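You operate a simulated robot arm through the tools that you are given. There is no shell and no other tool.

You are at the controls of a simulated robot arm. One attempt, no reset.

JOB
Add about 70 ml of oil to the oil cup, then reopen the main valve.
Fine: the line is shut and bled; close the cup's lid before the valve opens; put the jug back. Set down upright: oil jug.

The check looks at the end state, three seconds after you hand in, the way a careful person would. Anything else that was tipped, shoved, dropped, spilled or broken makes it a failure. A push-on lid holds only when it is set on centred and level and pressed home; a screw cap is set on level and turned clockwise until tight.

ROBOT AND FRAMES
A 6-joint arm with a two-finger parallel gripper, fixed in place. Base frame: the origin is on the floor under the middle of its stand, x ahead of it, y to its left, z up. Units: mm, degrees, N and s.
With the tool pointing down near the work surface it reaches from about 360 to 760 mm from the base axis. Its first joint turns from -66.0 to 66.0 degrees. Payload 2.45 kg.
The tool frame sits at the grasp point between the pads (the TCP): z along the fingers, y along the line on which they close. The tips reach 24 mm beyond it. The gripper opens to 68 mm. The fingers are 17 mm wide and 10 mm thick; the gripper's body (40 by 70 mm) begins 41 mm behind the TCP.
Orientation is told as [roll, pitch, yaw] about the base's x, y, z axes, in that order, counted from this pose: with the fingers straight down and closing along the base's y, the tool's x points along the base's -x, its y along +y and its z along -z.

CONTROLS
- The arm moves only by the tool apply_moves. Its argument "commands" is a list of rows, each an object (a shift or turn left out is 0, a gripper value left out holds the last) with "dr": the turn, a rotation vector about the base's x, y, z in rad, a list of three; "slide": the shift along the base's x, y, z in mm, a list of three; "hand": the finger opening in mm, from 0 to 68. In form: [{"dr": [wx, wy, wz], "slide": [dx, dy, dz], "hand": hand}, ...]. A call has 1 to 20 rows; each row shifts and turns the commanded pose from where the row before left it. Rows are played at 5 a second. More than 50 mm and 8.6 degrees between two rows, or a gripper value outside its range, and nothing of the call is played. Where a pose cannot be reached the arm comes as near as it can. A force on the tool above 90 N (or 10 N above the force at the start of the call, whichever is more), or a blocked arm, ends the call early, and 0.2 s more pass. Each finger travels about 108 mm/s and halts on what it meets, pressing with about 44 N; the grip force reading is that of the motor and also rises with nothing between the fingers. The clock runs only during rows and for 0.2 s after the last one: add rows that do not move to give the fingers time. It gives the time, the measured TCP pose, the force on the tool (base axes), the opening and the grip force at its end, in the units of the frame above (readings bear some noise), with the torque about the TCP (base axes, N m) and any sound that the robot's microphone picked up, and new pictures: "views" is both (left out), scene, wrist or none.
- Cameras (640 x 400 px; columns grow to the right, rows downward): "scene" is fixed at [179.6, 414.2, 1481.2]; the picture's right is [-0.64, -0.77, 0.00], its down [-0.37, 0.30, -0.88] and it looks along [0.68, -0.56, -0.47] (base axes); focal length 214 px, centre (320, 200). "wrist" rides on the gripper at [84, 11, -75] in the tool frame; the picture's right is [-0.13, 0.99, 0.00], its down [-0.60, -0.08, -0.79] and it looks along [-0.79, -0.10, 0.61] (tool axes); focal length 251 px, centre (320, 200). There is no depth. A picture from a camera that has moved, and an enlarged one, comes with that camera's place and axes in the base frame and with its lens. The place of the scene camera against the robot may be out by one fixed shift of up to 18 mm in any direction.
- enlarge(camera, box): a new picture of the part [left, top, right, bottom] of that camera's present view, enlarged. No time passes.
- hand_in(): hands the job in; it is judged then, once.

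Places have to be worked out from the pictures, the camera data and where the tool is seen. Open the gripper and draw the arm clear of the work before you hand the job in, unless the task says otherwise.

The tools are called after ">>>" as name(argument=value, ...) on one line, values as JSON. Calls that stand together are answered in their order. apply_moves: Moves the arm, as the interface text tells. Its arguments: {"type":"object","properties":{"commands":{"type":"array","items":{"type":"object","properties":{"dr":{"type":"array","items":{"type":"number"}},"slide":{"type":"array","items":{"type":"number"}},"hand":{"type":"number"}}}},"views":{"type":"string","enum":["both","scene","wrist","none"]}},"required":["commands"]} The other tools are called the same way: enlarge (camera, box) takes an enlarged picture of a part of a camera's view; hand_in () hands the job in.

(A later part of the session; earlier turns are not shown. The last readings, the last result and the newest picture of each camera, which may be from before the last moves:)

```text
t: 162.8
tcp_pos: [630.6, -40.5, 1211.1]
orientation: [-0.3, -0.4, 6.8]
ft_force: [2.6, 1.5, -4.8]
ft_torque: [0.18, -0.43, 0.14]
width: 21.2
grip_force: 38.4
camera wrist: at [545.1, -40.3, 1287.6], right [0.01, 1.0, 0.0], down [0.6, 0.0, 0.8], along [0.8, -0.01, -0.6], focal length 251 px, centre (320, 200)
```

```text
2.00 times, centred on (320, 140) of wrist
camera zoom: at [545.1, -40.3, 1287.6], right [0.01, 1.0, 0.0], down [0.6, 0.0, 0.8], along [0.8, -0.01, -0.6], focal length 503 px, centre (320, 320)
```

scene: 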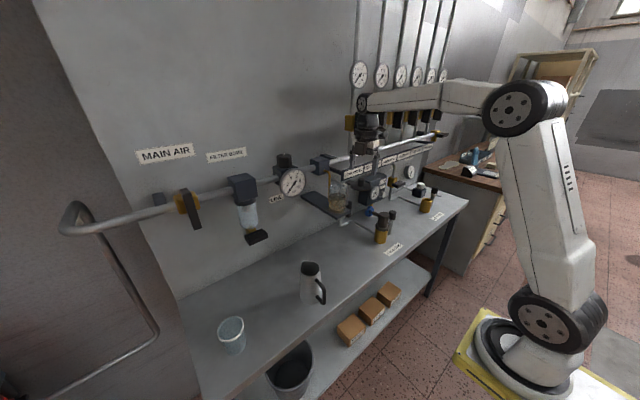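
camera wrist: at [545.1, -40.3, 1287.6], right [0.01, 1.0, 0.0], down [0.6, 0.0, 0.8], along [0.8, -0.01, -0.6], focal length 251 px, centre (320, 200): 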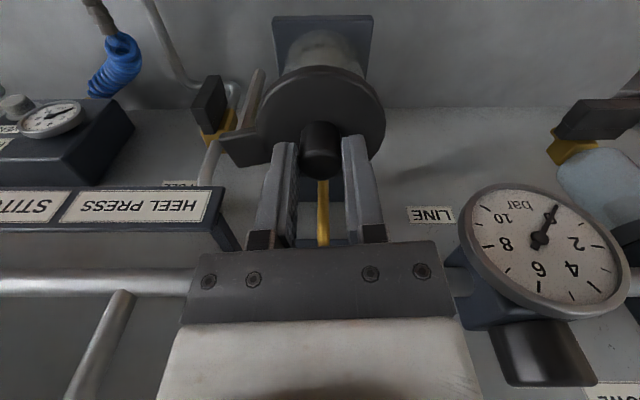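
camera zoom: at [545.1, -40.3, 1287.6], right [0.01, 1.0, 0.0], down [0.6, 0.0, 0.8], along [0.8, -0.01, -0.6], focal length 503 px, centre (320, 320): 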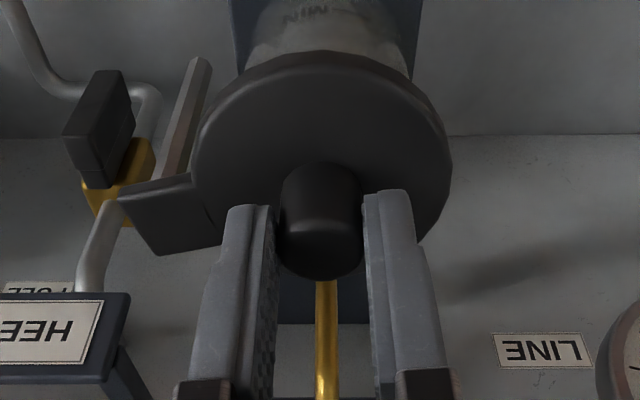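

About 13° left. I complete the swing to the initially measured closed position (x≈641.3).

>>> apply_moves(commands=[{"slide": [6.2, 0.6, 0], "dr": [0, 0, -0.12]}, {"slide": [3.2, 0, 0], "dr": [0, 0, -0.06]}, {"slide": [1.3, 0, 0]}, {"slide": [0, 0, 0]}], views="both")

>>> enlarge(camera="wrist", box=[200, 40, 440, 240])

>>> enlarge(camera="scene", box=[310, 140, 380, 230])

```text
t: 163.8
tcp_pos: [642.0, -40.5, 1214.2]
orientation: [-0.3, -0.5, -3.3]
ft_force: [-5.9, 18.3, -2.3]
ft_torque: [0.5, 1.0, -0.2]
width: 20.9
grip_force: 38.1
camera wrist: at [556.9, -23.4, 1287.5], right [0.19, 0.98, 0.0], down [0.59, -0.11, 0.8], along [0.78, -0.15, -0.6], focal length 251 px, centre (320, 200)
```

scene: 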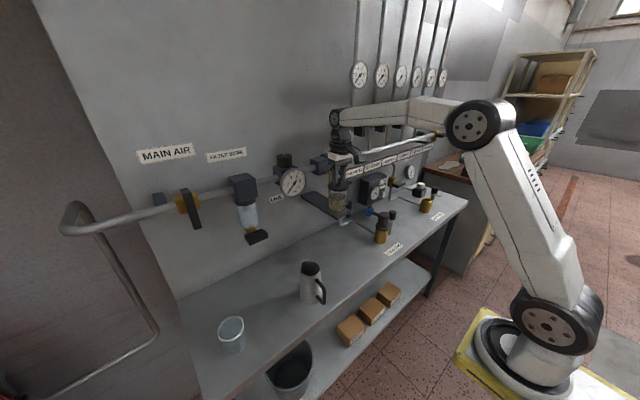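
wrist: 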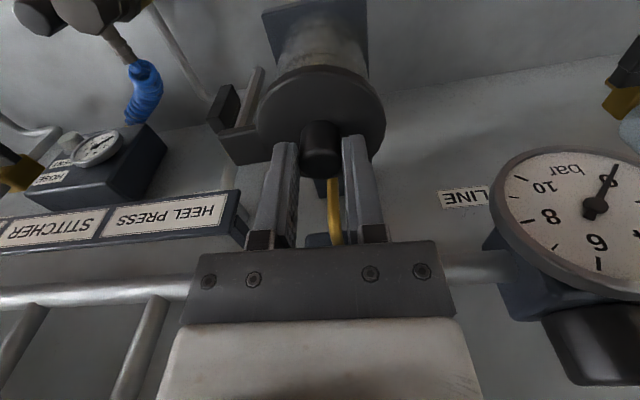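

```text
2.00 times, centred on (320, 140) of wrist
camera zoom: at [556.9, -23.4, 1287.5], right [0.19, 0.98, 0.0], down [0.59, -0.11, 0.8], along [0.78, -0.15, -0.6], focal length 503 px, centre (320, 320)
```

zoom: 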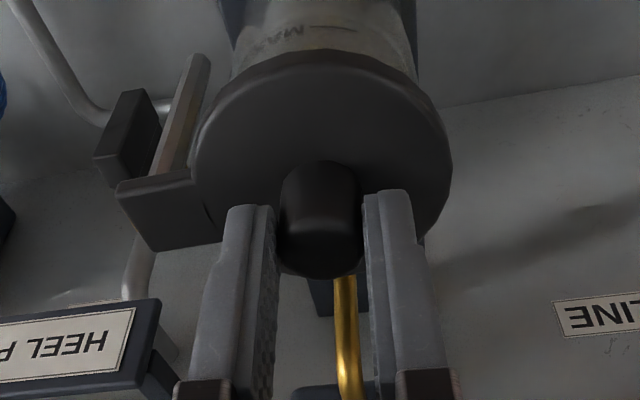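

```text
4.44 times, centred on (345, 185) of scene
camera zoom: at [179.4, 414.9, 1481.0], right [-0.64, -0.77, 0.0], down [-0.37, 0.3, -0.88], along [0.68, -0.56, -0.47], focal length 953 px, centre (209, 267)
```

zoom: 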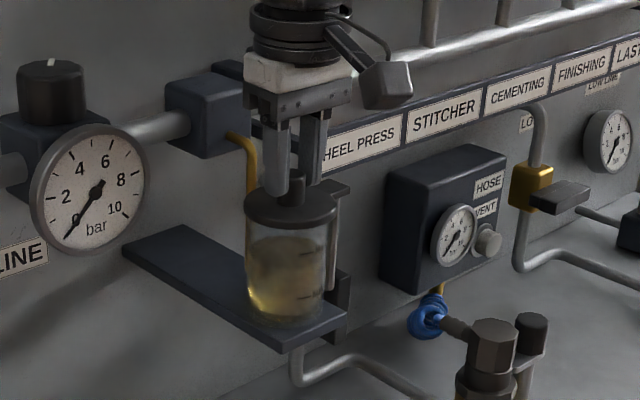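

The lid appears closed as at the start (TCP 642, -40.5). I push 1 mm further to feel for its stop.

>>> apply_moves(commands=[{"slide": [0.6, 0, 0]}, {"slide": [0.6, 0, 0]}, {"slide": [0, 0, 0]}], views="none")

```text
t: 164.6
tcp_pos: [642.1, -39.6, 1212.3]
orientation: [-0.3, -0.6, -3.4]
ft_force: [-5.6, 21.3, -6.0]
ft_torque: [0.48, 0.06, -0.07]
width: 20.6
grip_force: 37.7
```

The position is consistent with the initial closed pose (tab alignment matches within about 1°). I open the fingers and lift off to check the lid.

>>> apply_moves(commands=[{"slide": [-0.4, 0.7, 0]}, {"slide": [0, 0, 0], "hand": 30}, {"slide": [0, 0, 0], "hand": 60}, {"slide": [0, 0, 0]}, {"slide": [0, 0, 20]}, {"slide": [0, 0, 25]}, {"slide": [0, 0, 0]}], views="both")

>>> enlarge(camera="wrist", box=[220, 20, 420, 200])

>>> enlarge(camera="scene", box=[310, 160, 370, 230])

```text
t: 166.2
tcp_pos: [642.5, -41.6, 1258.1]
orientation: [-0.4, -0.6, -3.6]
ft_force: [0.3, 0.5, -0.2]
ft_torque: [0.0, 0.02, -0.03]
width: 59.9
grip_force: 0.1
camera wrist: at [558.2, -24.5, 1333.3], right [0.19, 0.98, -0.01], down [0.59, -0.11, 0.8], along [0.78, -0.15, -0.6], focal length 251 px, centre (320, 200)
```

scene: 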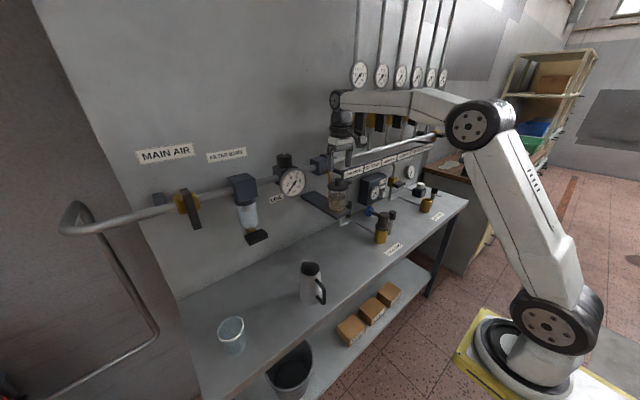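
wrist: 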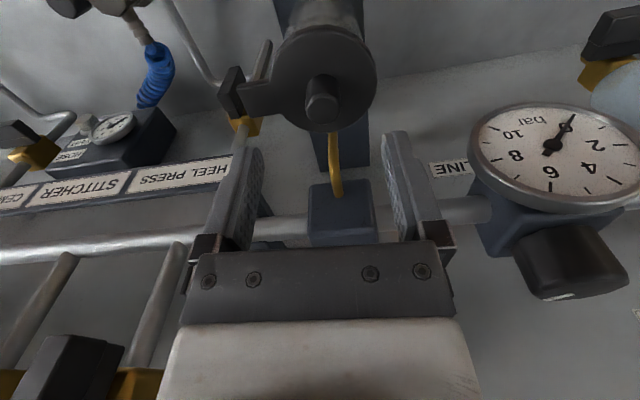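

```text
2.22 times, centred on (320, 110) of wrist
camera zoom: at [558.2, -24.5, 1333.3], right [0.19, 0.98, -0.01], down [0.59, -0.11, 0.8], along [0.78, -0.15, -0.6], focal length 559 px, centre (320, 400)
```

zoom: 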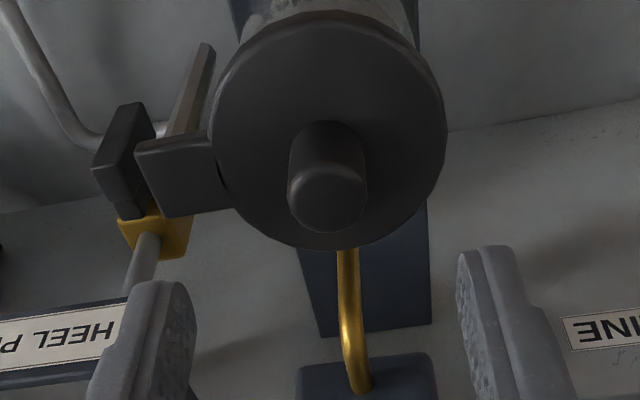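

```text
5.71 times, centred on (340, 195) of scene
camera zoom: at [179.6, 414.2, 1481.2], right [-0.64, -0.77, 0.0], down [-0.37, 0.3, -0.88], along [0.68, -0.56, -0.47], focal length 1226 px, centre (206, 229)
```

zoom: 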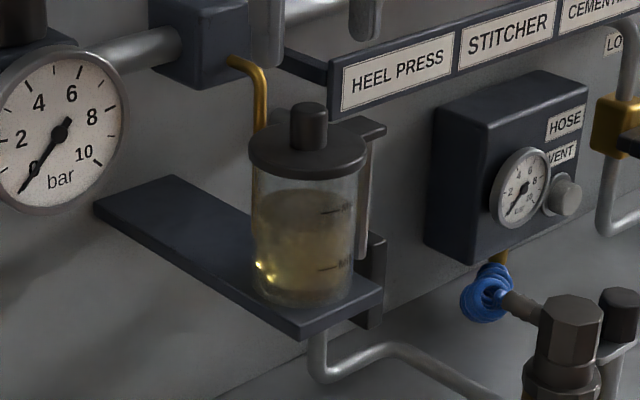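

The lid is closed exactly as at the start and the level sits about two-thirds up to MAX; no oil is visible outside. Now I retreat and go to look at the main valve.

>>> apply_moves(commands=[{"slide": [-20, 0, 30]}, {"slide": [-40, 0, 20]}, {"slide": [-40, 15, 0], "dr": [0, 0, 0.03]}, {"slide": [-30, 30, 0], "dr": [0, 0, 0.03]}, {"slide": [0, 40, 0]}, {"slide": [0, 45, 0]}, {"slide": [0, 45, 0]}, {"slide": [0, 45, 0]}, {"slide": [0, 45, 0]}, {"slide": [0, 45, 0]}, {"slide": [0, 35, 0]}, {"slide": [0, 20, 0]}, {"slide": [0, 0, 0]}], views="both")

>>> enlarge(camera="wrist", box=[250, 60, 450, 240])

>>> enlarge(camera="scene", box=[130, 160, 240, 250])

```text
t: 169.0
tcp_pos: [512.2, 322.5, 1307.9]
orientation: [-0.4, -0.5, 0.0]
ft_force: [-0.4, -0.2, -0.2]
ft_torque: [0.03, 0.01, -0.02]
width: 60.1
grip_force: 0.1
camera wrist: at [427.3, 334.6, 1382.4], right [0.13, 0.99, -0.01], down [0.6, -0.07, 0.8], along [0.79, -0.11, -0.6], focal length 251 px, centre (320, 200)
```

scene: 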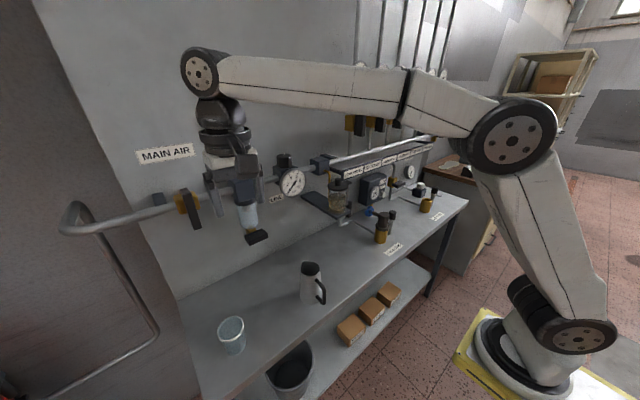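
wrist: 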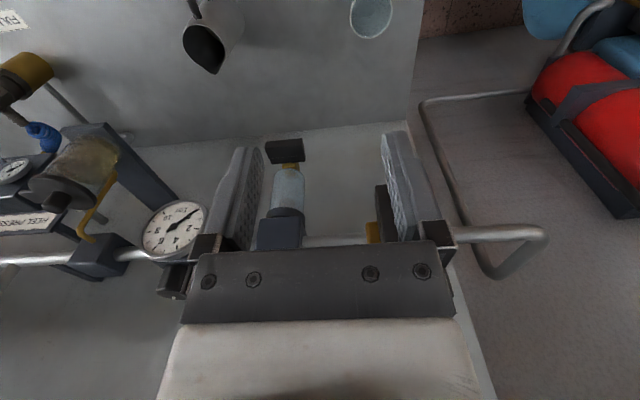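

```text
2.22 times, centred on (350, 150) of wrist
camera zoom: at [427.3, 334.6, 1382.4], right [0.13, 0.99, -0.01], down [0.6, -0.07, 0.8], along [0.79, -0.11, -0.6], focal length 559 px, centre (253, 311)
```

zoom: 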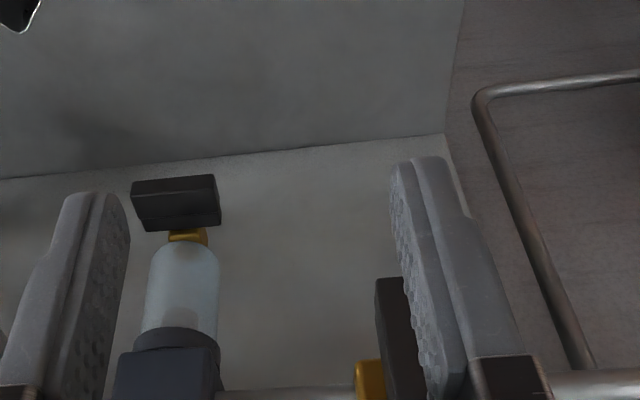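

```text
4.44 times, centred on (185, 205) of scene
camera zoom: at [179.6, 414.3, 1481.2], right [-0.64, -0.77, 0.0], down [-0.37, 0.3, -0.88], along [0.68, -0.56, -0.47], focal length 953 px, centre (920, 178)
```

zoom: 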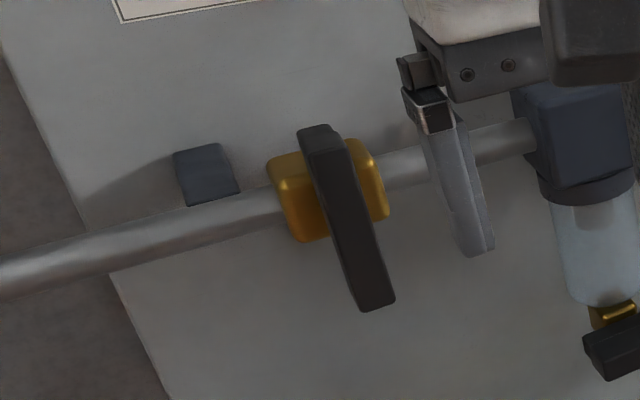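

The main valve's handle is a bar standing vertical, perpendicular to the pipe (closed). I raise and move closer so the wrist camera sees it between the fingers.

>>> apply_moves(commands=[{"slide": [0, 15, 20]}, {"slide": [25, 15, 12]}, {"slide": [25, 15, 0]}, {"slide": [20, 0, 0]}, {"slide": [0, 0, 0]}], views="both")

>>> enlarge(camera="wrist", box=[220, 80, 420, 250])

>>> enlarge(camera="scene", box=[150, 170, 230, 250])

```text
t: 170.2
tcp_pos: [556.3, 350.6, 1325.1]
orientation: [-0.3, -0.5, 0.0]
ft_force: [0.4, 0.5, -0.4]
ft_torque: [-0.02, 0.0, -0.01]
width: 60.3
grip_force: 0.0
out of reach, approached as far as the arm can: row 3, 4
camera wrist: at [470.8, 362.0, 1400.2], right [0.13, 0.99, -0.01], down [0.6, -0.07, 0.8], along [0.79, -0.11, -0.6], focal length 251 px, centre (320, 200)
```

scene: 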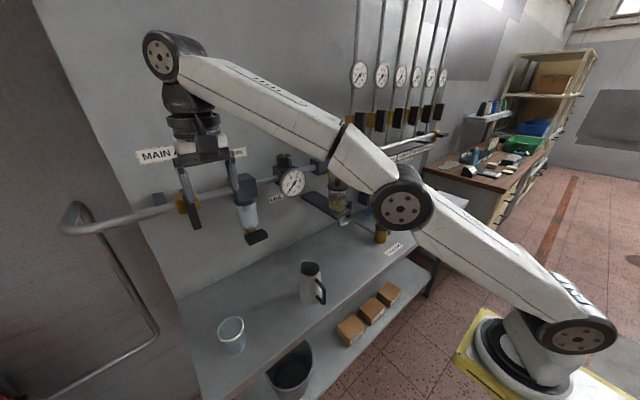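
wrist: 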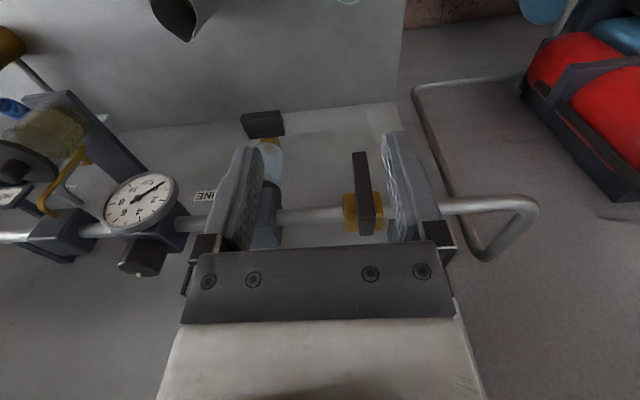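

```text
2.35 times, centred on (320, 165) of wrist
camera zoom: at [470.8, 362.0, 1400.2], right [0.13, 0.99, -0.01], down [0.6, -0.07, 0.8], along [0.79, -0.11, -0.6], focal length 592 px, centre (320, 282)
```

zoom: 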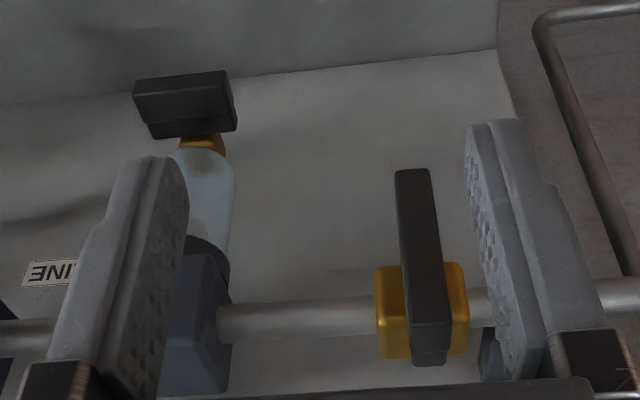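

```text
5.00 times, centred on (190, 210) of scene
camera zoom: at [179.6, 414.2, 1481.2], right [-0.64, -0.77, 0.0], down [-0.37, 0.3, -0.88], along [0.68, -0.56, -0.47], focal length 1072 px, centre (970, 150)
```

zoom: 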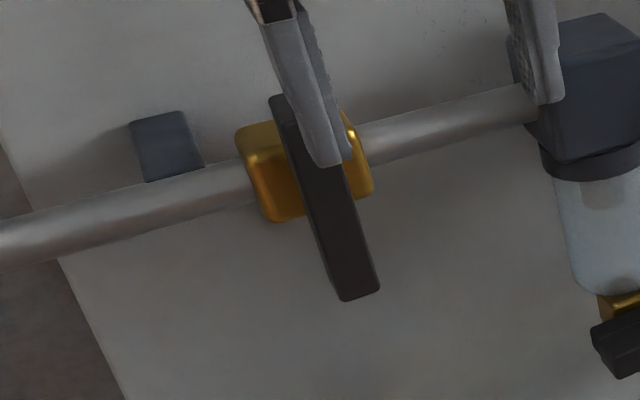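

With the tool straight down the reach ends here (radius ~657), so I'll use a forward-pitched tool for the valve. I pitch to about -40° and lower, which also gives a level view of the handle bar.

>>> apply_moves(commands=[{"slide": [-5, 0, -5], "dr": [0, -0.1, 0]}, {"slide": [-3, 0, -15], "dr": [0, -0.1, 0]}, {"slide": [0, 2, -15], "dr": [0, -0.1, 0]}, {"slide": [0, 2, -15], "dr": [0, -0.1, 0]}, {"slide": [0, 2, -15], "dr": [0, -0.1, 0]}, {"slide": [0, 2, -10], "dr": [0, -0.1, 0]}, {"slide": [0, 2, 0], "dr": [0, -0.1, 0]}, {"slide": [0, 0, 0]}], views="both")

>>> enlarge(camera="wrist", box=[220, 60, 440, 240])

>>> enlarge(camera="scene", box=[150, 170, 230, 250])

```text
t: 172.0
tcp_pos: [548.2, 358.3, 1251.0]
orientation: [-0.3, -40.7, 0.0]
ft_force: [0.0, 0.0, -1.5]
ft_torque: [-0.03, 0.0, 0.01]
width: 59.9
grip_force: 0.1
camera wrist: at [435.0, 370.5, 1253.3], right [0.1, 0.99, 0.08], down [-0.06, -0.07, 1.0], along [0.99, -0.11, 0.05], focal length 251 px, centre (320, 200)
```

scene: 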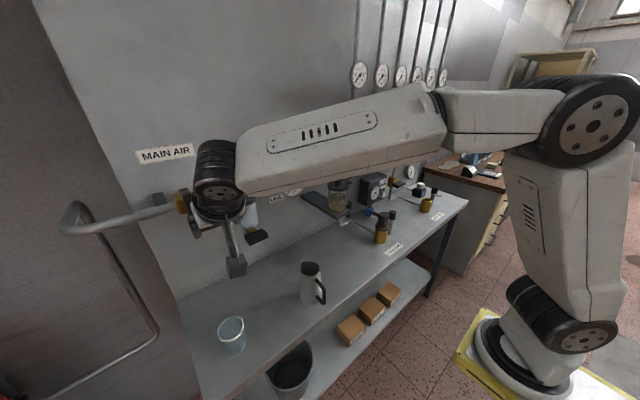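
wrist: 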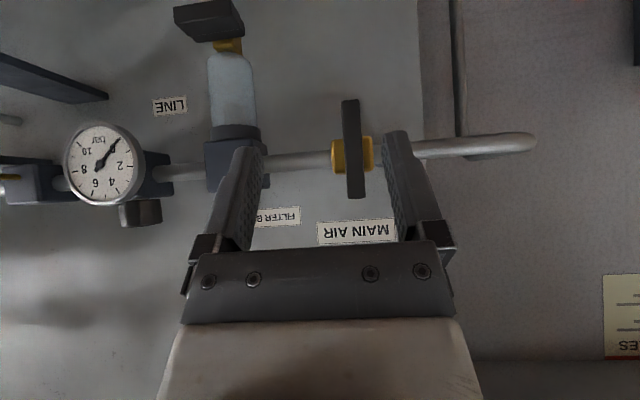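

```text
2.22 times, centred on (330, 150) of wrist
camera zoom: at [435.0, 370.5, 1253.3], right [0.1, 0.99, 0.08], down [-0.06, -0.07, 1.0], along [0.99, -0.11, 0.05], focal length 559 px, centre (298, 311)
```

zoom: 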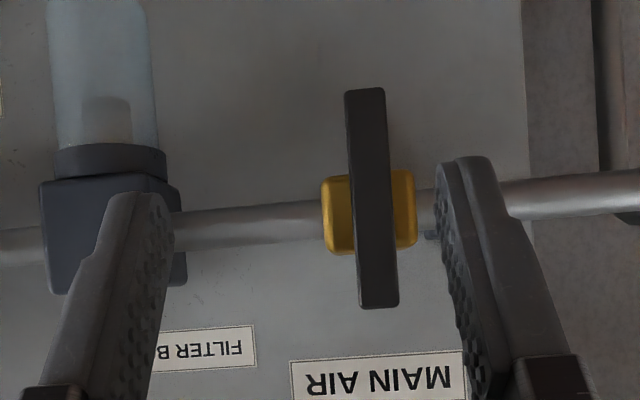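

```text
5.00 times, centred on (190, 210) of scene
camera zoom: at [179.6, 414.2, 1481.2], right [-0.64, -0.77, 0.0], down [-0.37, 0.3, -0.88], along [0.68, -0.56, -0.47], focal length 1072 px, centre (970, 150)
```

zoom: 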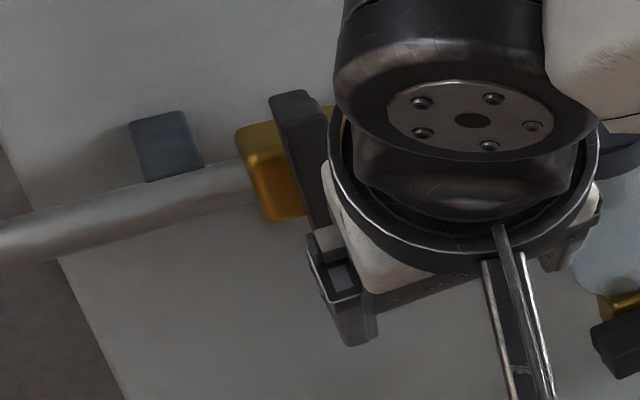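

From the level view: the handle bar's front face is at x≈683, y≈380, spanning z≈1172–1266 (pivot near z 1220), perpendicular to the pipe. I close the fingers to use them as a poker and approach to the -y side of the bar's upper half.

>>> apply_moves(commands=[{"slide": [0, -5, 5], "hand": 0}, {"slide": [15, -3, 5]}, {"slide": [20, -1, 5]}, {"slide": [20, 0, 0]}, {"slide": [15, 0, 0]}, {"slide": [0, 0, 0]}], views="both")

>>> enlarge(camera="wrist", box=[240, 60, 460, 240])

>>> enlarge(camera="scene", box=[150, 170, 230, 250])

```text
t: 173.4
tcp_pos: [617.9, 350.5, 1267.4]
orientation: [-0.5, -40.7, -0.1]
ft_force: [0.1, 0.1, 0.5]
ft_torque: [0.0, 0.03, 0.0]
width: 0.2
grip_force: 23.3
camera wrist: at [505.6, 362.2, 1268.5], right [0.1, 0.99, 0.08], down [-0.06, -0.07, 1.0], along [0.99, -0.11, 0.05], focal length 251 px, centre (320, 200)
```

scene: 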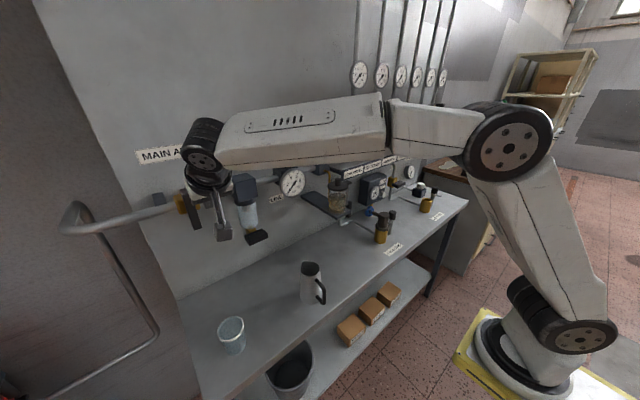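
wrist: 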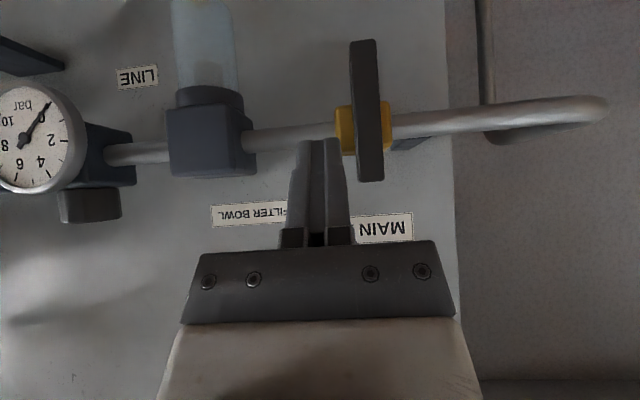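

```text
2.22 times, centred on (350, 150) of wrist
camera zoom: at [505.6, 362.2, 1268.5], right [0.1, 0.99, 0.08], down [-0.06, -0.07, 1.0], along [0.99, -0.11, 0.05], focal length 559 px, centre (253, 311)
```

zoom: 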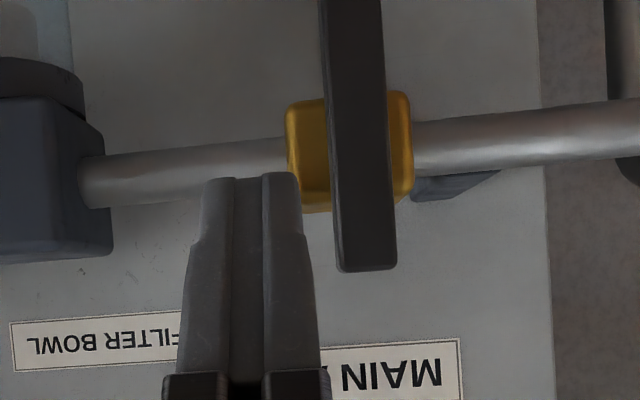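

```text
5.00 times, centred on (190, 210) of scene
camera zoom: at [179.6, 414.2, 1481.2], right [-0.64, -0.77, 0.0], down [-0.37, 0.3, -0.88], along [0.68, -0.56, -0.47], focal length 1072 px, centre (970, 150)
```

zoom: 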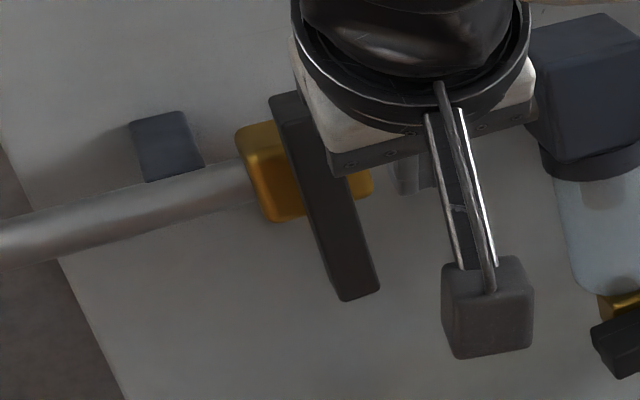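

The bar's front face is at x≈680, y≈379 (width ~18), z 1173–1267. I extend forward so the finger tips reach beside the bar's upper half, at its -y side.

>>> apply_moves(commands=[{"slide": [15, 0, 0]}, {"slide": [15, 0, 0]}, {"slide": [12, 0, 0]}, {"slide": [8, 0, 0]}, {"slide": [3, 0, 0]}, {"slide": [0, 0, 0]}], views="both")

>>> enlarge(camera="wrist", box=[240, 60, 460, 240])

>>> enlarge(camera="scene", box=[150, 170, 230, 250])

```text
t: 174.8
tcp_pos: [671.5, 349.0, 1264.6]
orientation: [-0.3, -40.8, 0.0]
ft_force: [-0.1, 0.8, 0.3]
ft_torque: [0.02, 0.0, 0.0]
width: 0.0
grip_force: 24.2
camera wrist: at [558.0, 360.8, 1267.7], right [0.1, 0.99, 0.08], down [-0.06, -0.07, 1.0], along [0.99, -0.11, 0.05], focal length 251 px, centre (320, 200)
```

scene: 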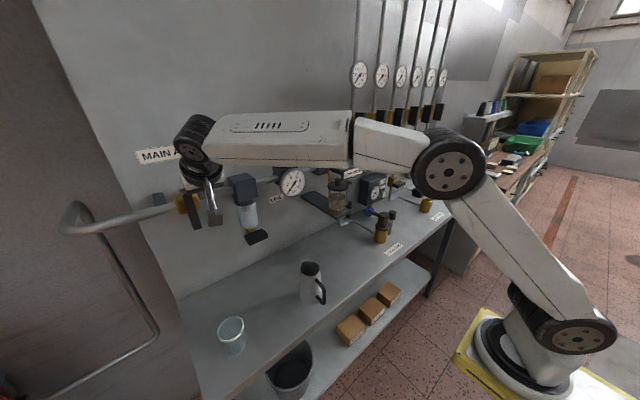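
wrist: 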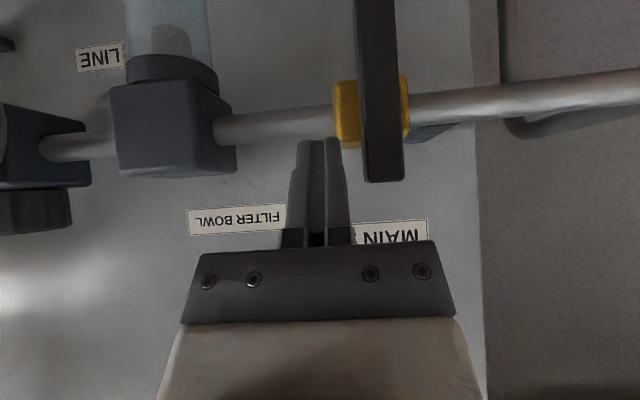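

```text
2.22 times, centred on (350, 150) of wrist
camera zoom: at [558.0, 360.8, 1267.7], right [0.1, 0.99, 0.08], down [-0.06, -0.07, 1.0], along [0.99, -0.11, 0.05], focal length 559 px, centre (253, 311)
```

zoom: 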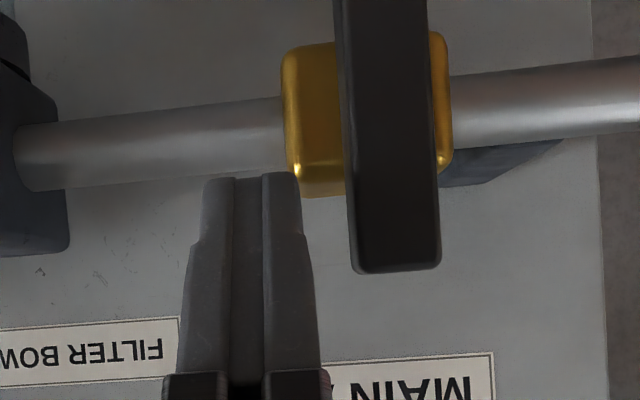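

```text
5.00 times, centred on (190, 210) of scene
camera zoom: at [179.6, 414.2, 1481.2], right [-0.64, -0.77, 0.0], down [-0.37, 0.3, -0.88], along [0.68, -0.56, -0.47], focal length 1072 px, centre (970, 150)
```

zoom: 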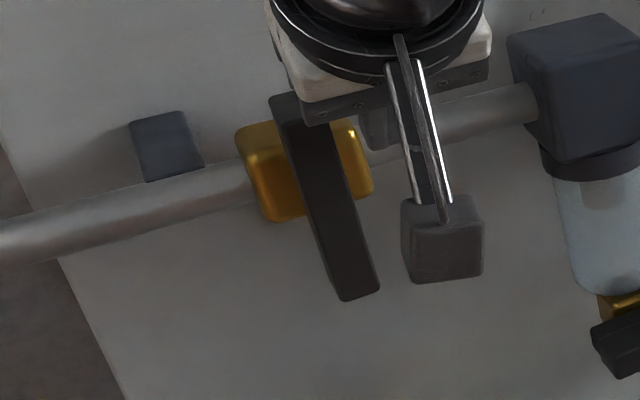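

The tips now overlap the bar's depth, about 9 mm to its -y side. I push toward +y gently (the usual counter-clockwise opening direction) and watch the force.

>>> apply_moves(commands=[{"slide": [0, 4, 0]}, {"slide": [0, 4, 0]}, {"slide": [0, 2, 0]}, {"slide": [0, 1.5, 0]}, {"slide": [0, 1.5, 0]}, {"slide": [0, 0, 0]}], views="wrist")

>>> enlarge(camera="wrist", box=[240, 60, 460, 240])

```text
t: 176.2
tcp_pos: [672.2, 361.7, 1265.5]
orientation: [-0.3, -40.7, -0.1]
ft_force: [-0.4, -1.7, 1.4]
ft_torque: [-0.05, -0.02, -0.03]
width: 0.1
grip_force: 23.7
camera wrist: at [558.4, 374.1, 1268.2], right [0.1, 0.99, 0.08], down [-0.06, -0.07, 1.0], along [0.99, -0.11, 0.05], focal length 251 px, centre (320, 200)
```

wrist: 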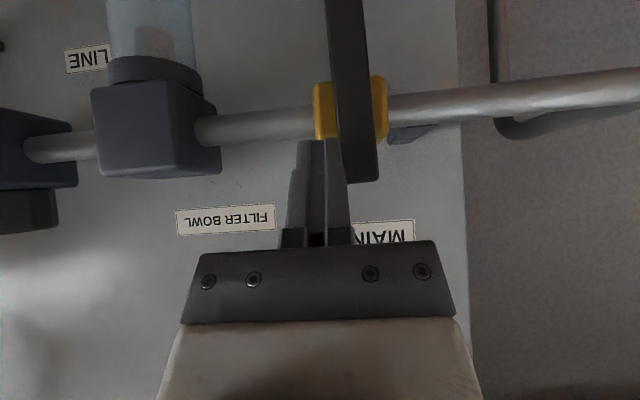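

```text
2.22 times, centred on (350, 150) of wrist
camera zoom: at [558.4, 374.1, 1268.2], right [0.1, 0.99, 0.08], down [-0.06, -0.07, 1.0], along [0.99, -0.11, 0.05], focal length 559 px, centre (253, 311)
```

zoom: 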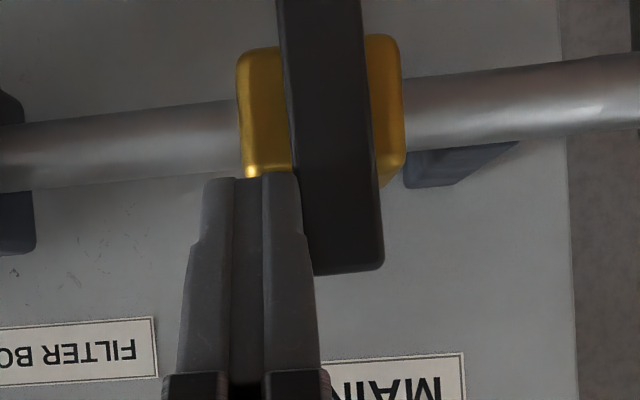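

The bar moves freely that way (force under 2 N, bar now leaning toward +y). I continue along the arc, also moving 4 mm deeper.

>>> apply_moves(commands=[{"slide": [1, 3.6, 2]}, {"slide": [1, 3.6, 2]}, {"slide": [1, 4.9, 1]}, {"slide": [1, 5, 0.3]}, {"slide": [0, 0, 0]}], views="wrist")

>>> enlarge(camera="wrist", box=[240, 60, 460, 240])

```text
t: 177.4
tcp_pos: [674.7, 380.1, 1270.9]
orientation: [-0.4, -40.7, 0.0]
ft_force: [-0.5, -0.8, 0.8]
ft_torque: [-0.01, -0.02, 0.01]
width: 0.0
grip_force: 23.9
camera wrist: at [561.5, 392.5, 1273.2], right [0.1, 0.99, 0.08], down [-0.06, -0.07, 1.0], along [0.99, -0.11, 0.05], focal length 251 px, centre (320, 200)
```

wrist: 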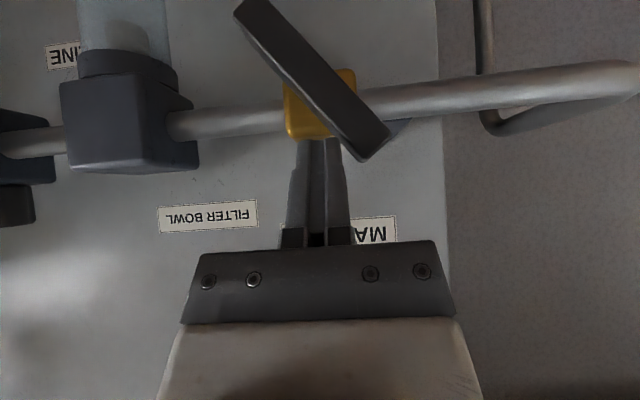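

```text
2.22 times, centred on (350, 150) of wrist
camera zoom: at [561.5, 392.5, 1273.2], right [0.1, 0.99, 0.08], down [-0.06, -0.07, 1.0], along [0.99, -0.11, 0.05], focal length 559 px, centre (253, 311)
```

zoom: 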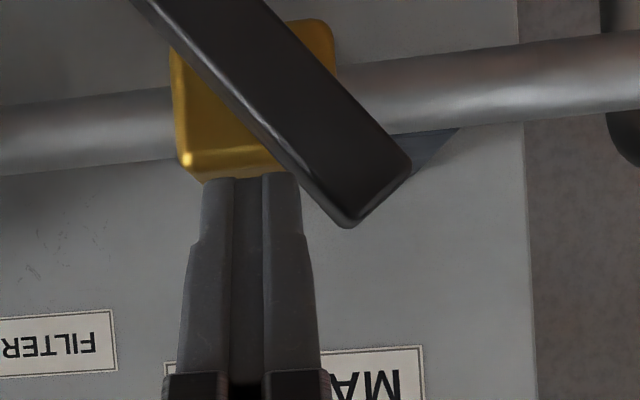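

The bar has already turned about 45°. I go on toward +y and down to press its end to horizontal.

>>> apply_moves(commands=[{"slide": [0.5, 5, -1]}, {"slide": [0.5, 5, -3]}, {"slide": [0.5, 5, -4]}, {"slide": [0, 0, 0]}], views="wrist")

>>> enlarge(camera="wrist", box=[240, 60, 460, 240])

```text
t: 178.4
tcp_pos: [677.3, 396.1, 1261.5]
orientation: [-0.3, -40.7, -0.1]
ft_force: [1.3, -1.2, 0.4]
ft_torque: [-0.01, -0.02, -0.02]
width: 0.1
grip_force: 23.0
camera wrist: at [563.6, 407.0, 1264.9], right [0.1, 0.99, 0.08], down [-0.06, -0.07, 1.0], along [0.99, -0.11, 0.05], focal length 251 px, centre (320, 200)
```

wrist: 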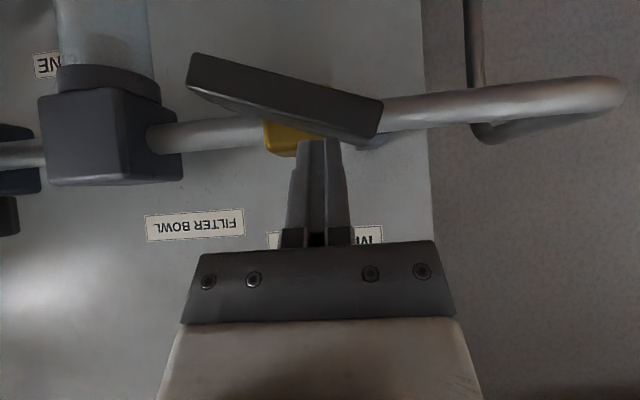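

```text
2.22 times, centred on (350, 150) of wrist
camera zoom: at [563.6, 407.0, 1264.9], right [0.1, 0.99, 0.08], down [-0.06, -0.07, 1.0], along [0.99, -0.11, 0.05], focal length 559 px, centre (253, 311)
```

zoom: 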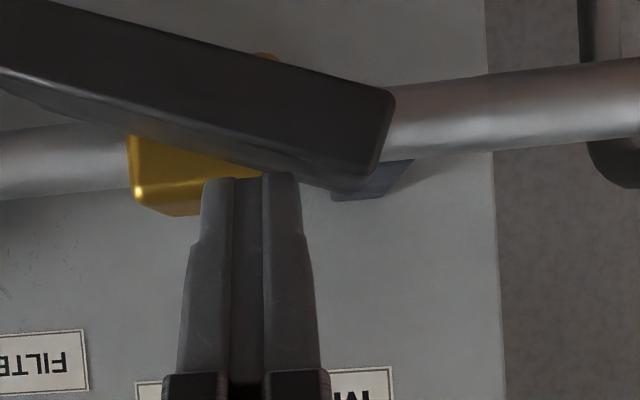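

About 20° remain to be parallel with the pipe. I slide further toward the bar's end (+y) and press down gently.

>>> apply_moves(commands=[{"slide": [0, 5, 0]}, {"slide": [0, 5, -1]}, {"slide": [0, 4, -2]}, {"slide": [0, 0, 0]}], views="wrist")

>>> enlarge(camera="wrist", box=[200, 60, 420, 240])

```text
t: 179.4
tcp_pos: [676.2, 408.7, 1259.5]
orientation: [-0.4, -40.7, 0.0]
ft_force: [0.2, -0.2, 0.4]
ft_torque: [0.03, 0.0, -0.01]
width: 0.0
grip_force: 23.9
camera wrist: at [563.3, 420.8, 1262.3], right [0.1, 0.99, 0.08], down [-0.06, -0.07, 1.0], along [0.99, -0.11, 0.05], focal length 251 px, centre (320, 200)
```

wrist: 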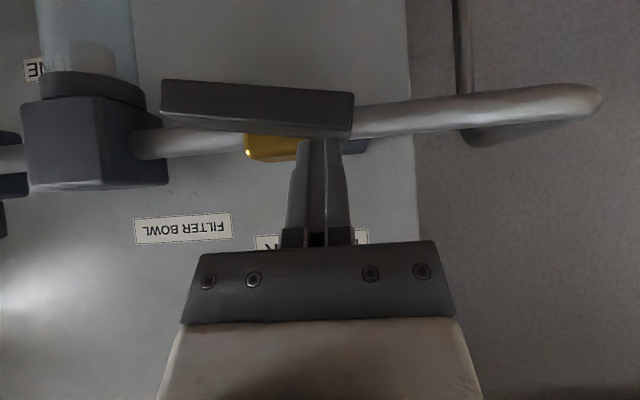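

```text
2.22 times, centred on (310, 150) of wrist
camera zoom: at [563.3, 420.8, 1262.3], right [0.1, 0.99, 0.08], down [-0.06, -0.07, 1.0], along [0.99, -0.11, 0.05], focal length 559 px, centre (342, 311)
```

zoom: 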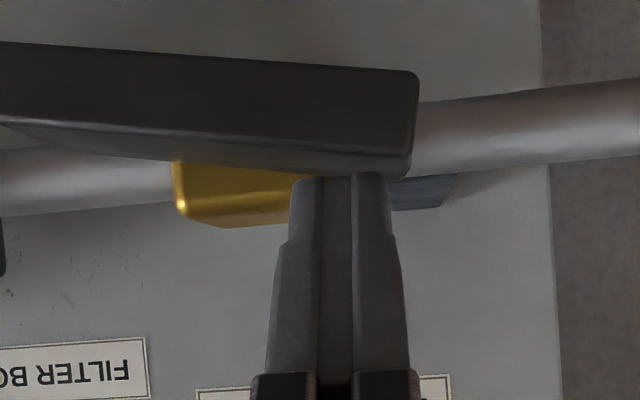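

About 11° left. I press straight down near the bar's end in small steps, checking the force.

>>> apply_moves(commands=[{"slide": [0, 0, -1.5]}, {"slide": [0, 0, -1.5]}, {"slide": [0, 0, -1.5]}, {"slide": [0, 0, 0]}], views="wrist")

>>> enlarge(camera="wrist", box=[200, 60, 420, 240])

```text
t: 180.4
tcp_pos: [677.3, 409.0, 1255.5]
orientation: [-0.4, -40.7, -0.1]
ft_force: [0.8, 0.5, 1.4]
ft_torque: [0.0, -0.01, 0.04]
width: 0.0
grip_force: 23.6
camera wrist: at [563.7, 420.4, 1257.6], right [0.1, 0.99, 0.08], down [-0.06, -0.07, 1.0], along [0.99, -0.11, 0.05], focal length 251 px, centre (320, 200)
```

wrist: 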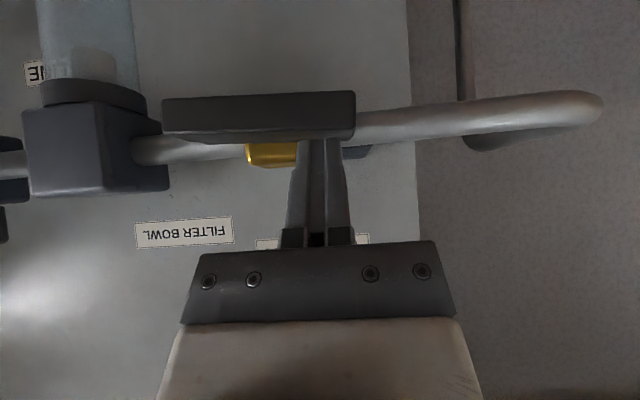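

```text
2.22 times, centred on (310, 150) of wrist
camera zoom: at [563.7, 420.4, 1257.6], right [0.1, 0.99, 0.08], down [-0.06, -0.07, 1.0], along [0.99, -0.11, 0.05], focal length 559 px, centre (342, 311)
```

zoom: 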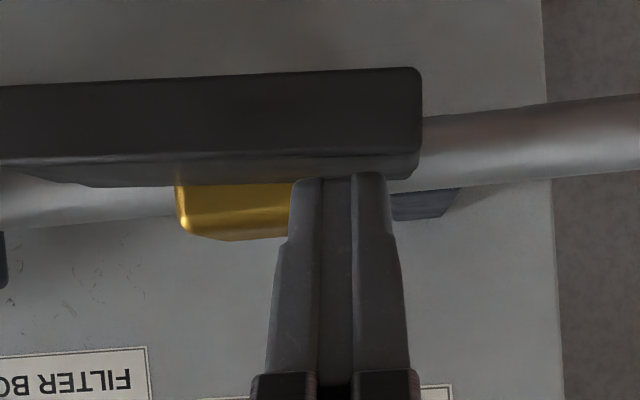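

Nearly parallel (about 3° off). I press about 2 mm further to feel the stop.

>>> apply_moves(commands=[{"slide": [0, 0, -1]}, {"slide": [0, 0, -1]}, {"slide": [0, 0, 0]}], views="wrist")

>>> enlarge(camera="wrist", box=[200, 60, 420, 240])

>>> enlarge(camera="scene", box=[260, 140, 330, 210])

```text
t: 181.2
tcp_pos: [676.2, 409.0, 1252.9]
orientation: [-0.4, -40.6, 0.0]
ft_force: [0.0, 0.3, 0.5]
ft_torque: [-0.02, 0.03, 0.03]
width: 0.2
grip_force: 23.4
camera wrist: at [563.1, 420.4, 1255.4], right [0.1, 0.99, 0.08], down [-0.06, -0.07, 1.0], along [0.99, -0.11, 0.05], focal length 251 px, centre (320, 200)
```

wrist: 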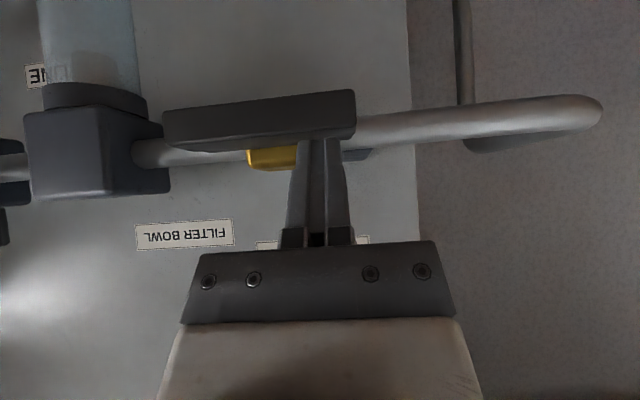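

```text
2.22 times, centred on (310, 150) of wrist
camera zoom: at [563.1, 420.4, 1255.4], right [0.1, 0.99, 0.08], down [-0.06, -0.07, 1.0], along [0.99, -0.11, 0.05], focal length 559 px, centre (342, 311)
```

zoom: 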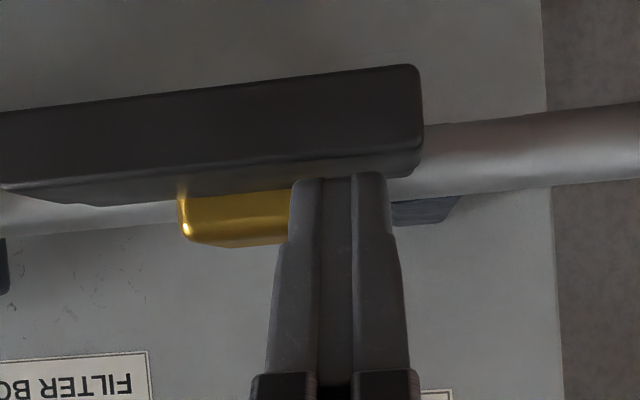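

```text
5.71 times, centred on (295, 175) of scene
camera zoom: at [179.6, 414.2, 1481.2], right [-0.64, -0.77, 0.0], down [-0.37, 0.3, -0.88], along [0.68, -0.56, -0.47], focal length 1226 px, centre (463, 343)
```

zoom: 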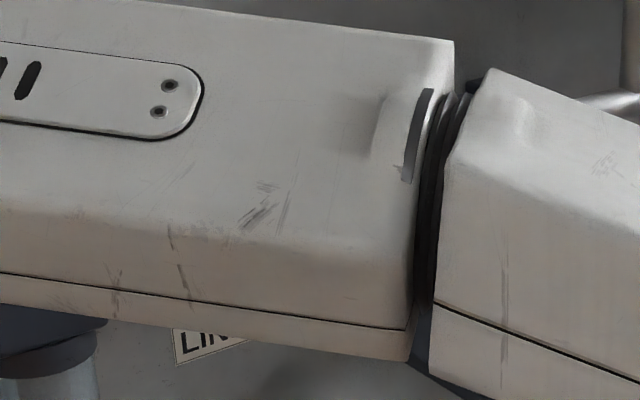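

The bar is now parallel to the pipe (slopes agree within a degree), so the main valve should be fully open. I lift off and back away, then check the gauge.

>>> apply_moves(commands=[{"slide": [0, 0, 5]}, {"slide": [-2, 0, 10]}, {"slide": [-15, 0, 5]}, {"slide": [-25, -5, 5]}, {"slide": [-30, -15, 5], "dr": [0, 0.08, 0]}, {"slide": [-30, -20, 5], "dr": [0, 0.08, 0]}, {"slide": [-20, -20, 5], "dr": [0, 0.08, 0]}, {"slide": [-10, -20, 5], "dr": [0, 0.08, 0]}, {"slide": [-10, -20, 5], "dr": [0, 0.08, 0]}, {"slide": [-10, -20, 5], "dr": [0, 0.08, 0]}, {"slide": [0, 0, 0]}], views="both")

>>> enlarge(camera="scene", box=[130, 150, 290, 260])

>>> enlarge(camera="scene", box=[270, 140, 370, 230])

```text
t: 183.6
tcp_pos: [524.3, 289.3, 1310.4]
orientation: [-0.3, -13.1, 0.0]
ft_force: [-0.7, 0.1, 1.2]
ft_torque: [-0.02, -0.03, -0.01]
width: 0.0
grip_force: 23.6
camera wrist: at [424.2, 300.4, 1363.7], right [0.13, 0.99, 0.02], down [0.41, -0.07, 0.91], along [0.9, -0.11, -0.41], focal length 251 px, centre (320, 200)
```

scene: 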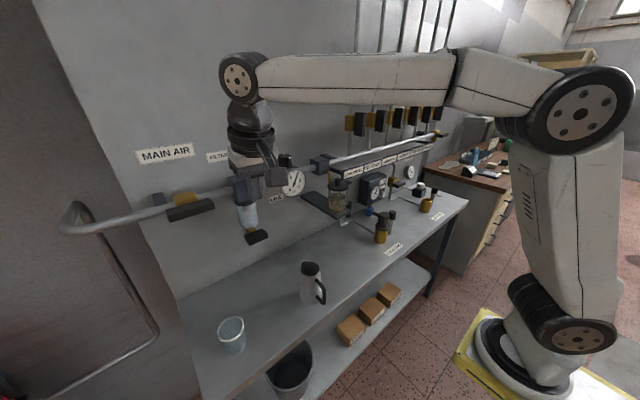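
wrist: 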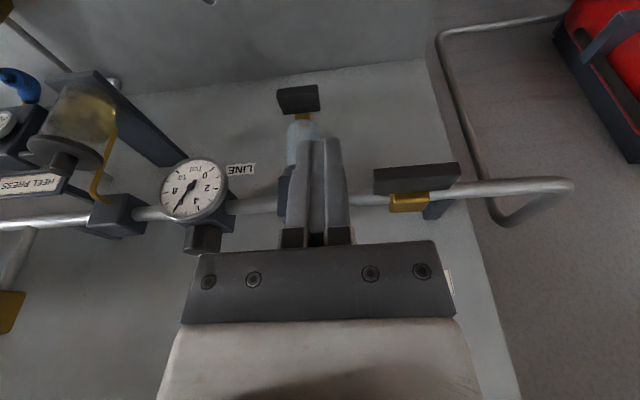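

```text
3.64 times, centred on (210, 205) of scene
camera zoom: at [179.6, 414.2, 1481.2], right [-0.64, -0.77, 0.0], down [-0.37, 0.3, -0.88], along [0.68, -0.56, -0.47], focal length 780 px, centre (720, 182)
```

zoom: 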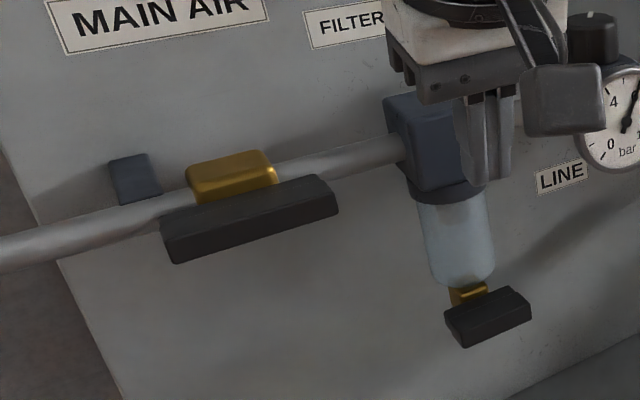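

```text
4.44 times, centred on (320, 185) of scene
camera zoom: at [179.6, 414.2, 1481.2], right [-0.64, -0.77, 0.0], down [-0.37, 0.3, -0.88], along [0.68, -0.56, -0.47], focal length 953 px, centre (320, 267)
```

zoom: 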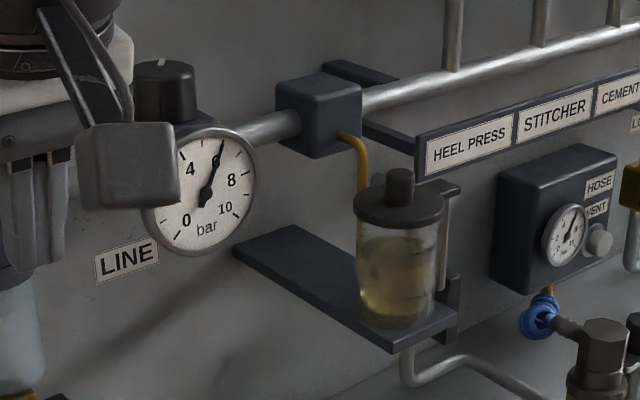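

The LINE gauge now reads about 6 bar, the valve bar is parallel to the pipe, and no hiss is reported. I open the gripper and draw the arm back clear, then take a last look at everything.

>>> apply_moves(commands=[{"slide": [-20, -20, 20], "dr": [0, 0.08, 0], "hand": 30}, {"slide": [-25, -35, 25], "dr": [0, 0.08, 0], "hand": 60}, {"slide": [-25, -40, 25], "dr": [0, 0.07, 0]}, {"slide": [-20, -40, 20]}, {"slide": [-10, -40, 20]}, {"slide": [0, -40, 15]}, {"slide": [0, -40, 10]}, {"slide": [0, -30, 5]}, {"slide": [0, 0, 0]}], views="both")

>>> enlarge(camera="scene", box=[300, 150, 380, 240])

>>> enlarge(camera="scene", box=[140, 160, 320, 280])

>>> enlarge(camera="scene", box=[200, 230, 420, 370])

```text
refused: row 3 steps farther than a row can; nothing moved
```

```text
4.44 times, centred on (340, 195) of scene
camera zoom: at [179.6, 414.2, 1481.2], right [-0.64, -0.77, 0.0], down [-0.37, 0.3, -0.88], along [0.68, -0.56, -0.47], focal length 953 px, centre (231, 222)
```

zoom: 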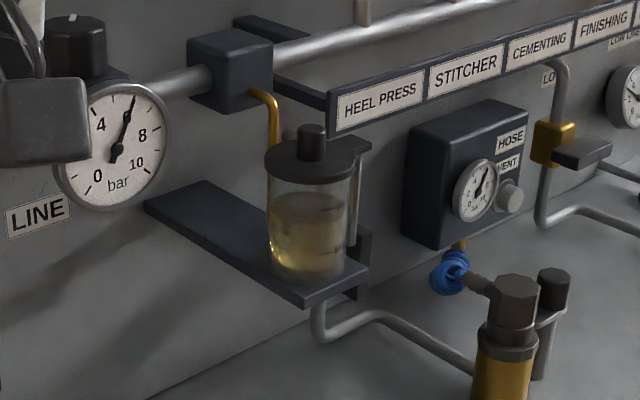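

```text
3.33 times, centred on (230, 220) of scene
camera zoom: at [179.6, 414.2, 1481.2], right [-0.64, -0.77, 0.0], down [-0.37, 0.3, -0.88], along [0.68, -0.56, -0.47], focal length 715 px, centre (620, 133)
```

zoom: 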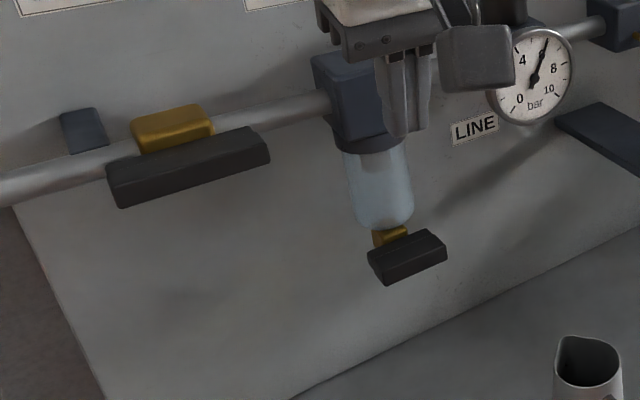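

```text
2.86 times, centred on (310, 300) of scene
camera zoom: at [179.6, 414.2, 1481.2], right [-0.64, -0.77, 0.0], down [-0.37, 0.3, -0.88], along [0.68, -0.56, -0.47], focal length 613 px, centre (349, -86)
```

zoom: 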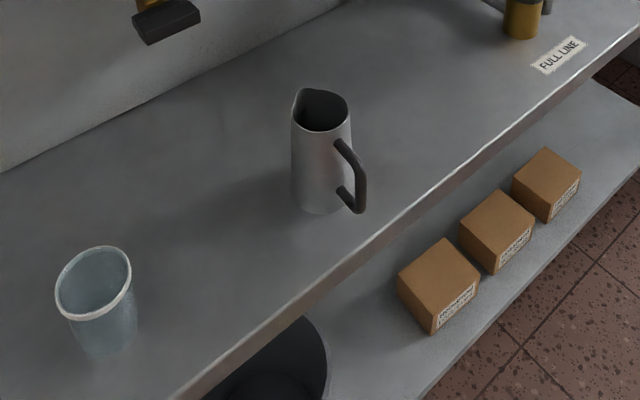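

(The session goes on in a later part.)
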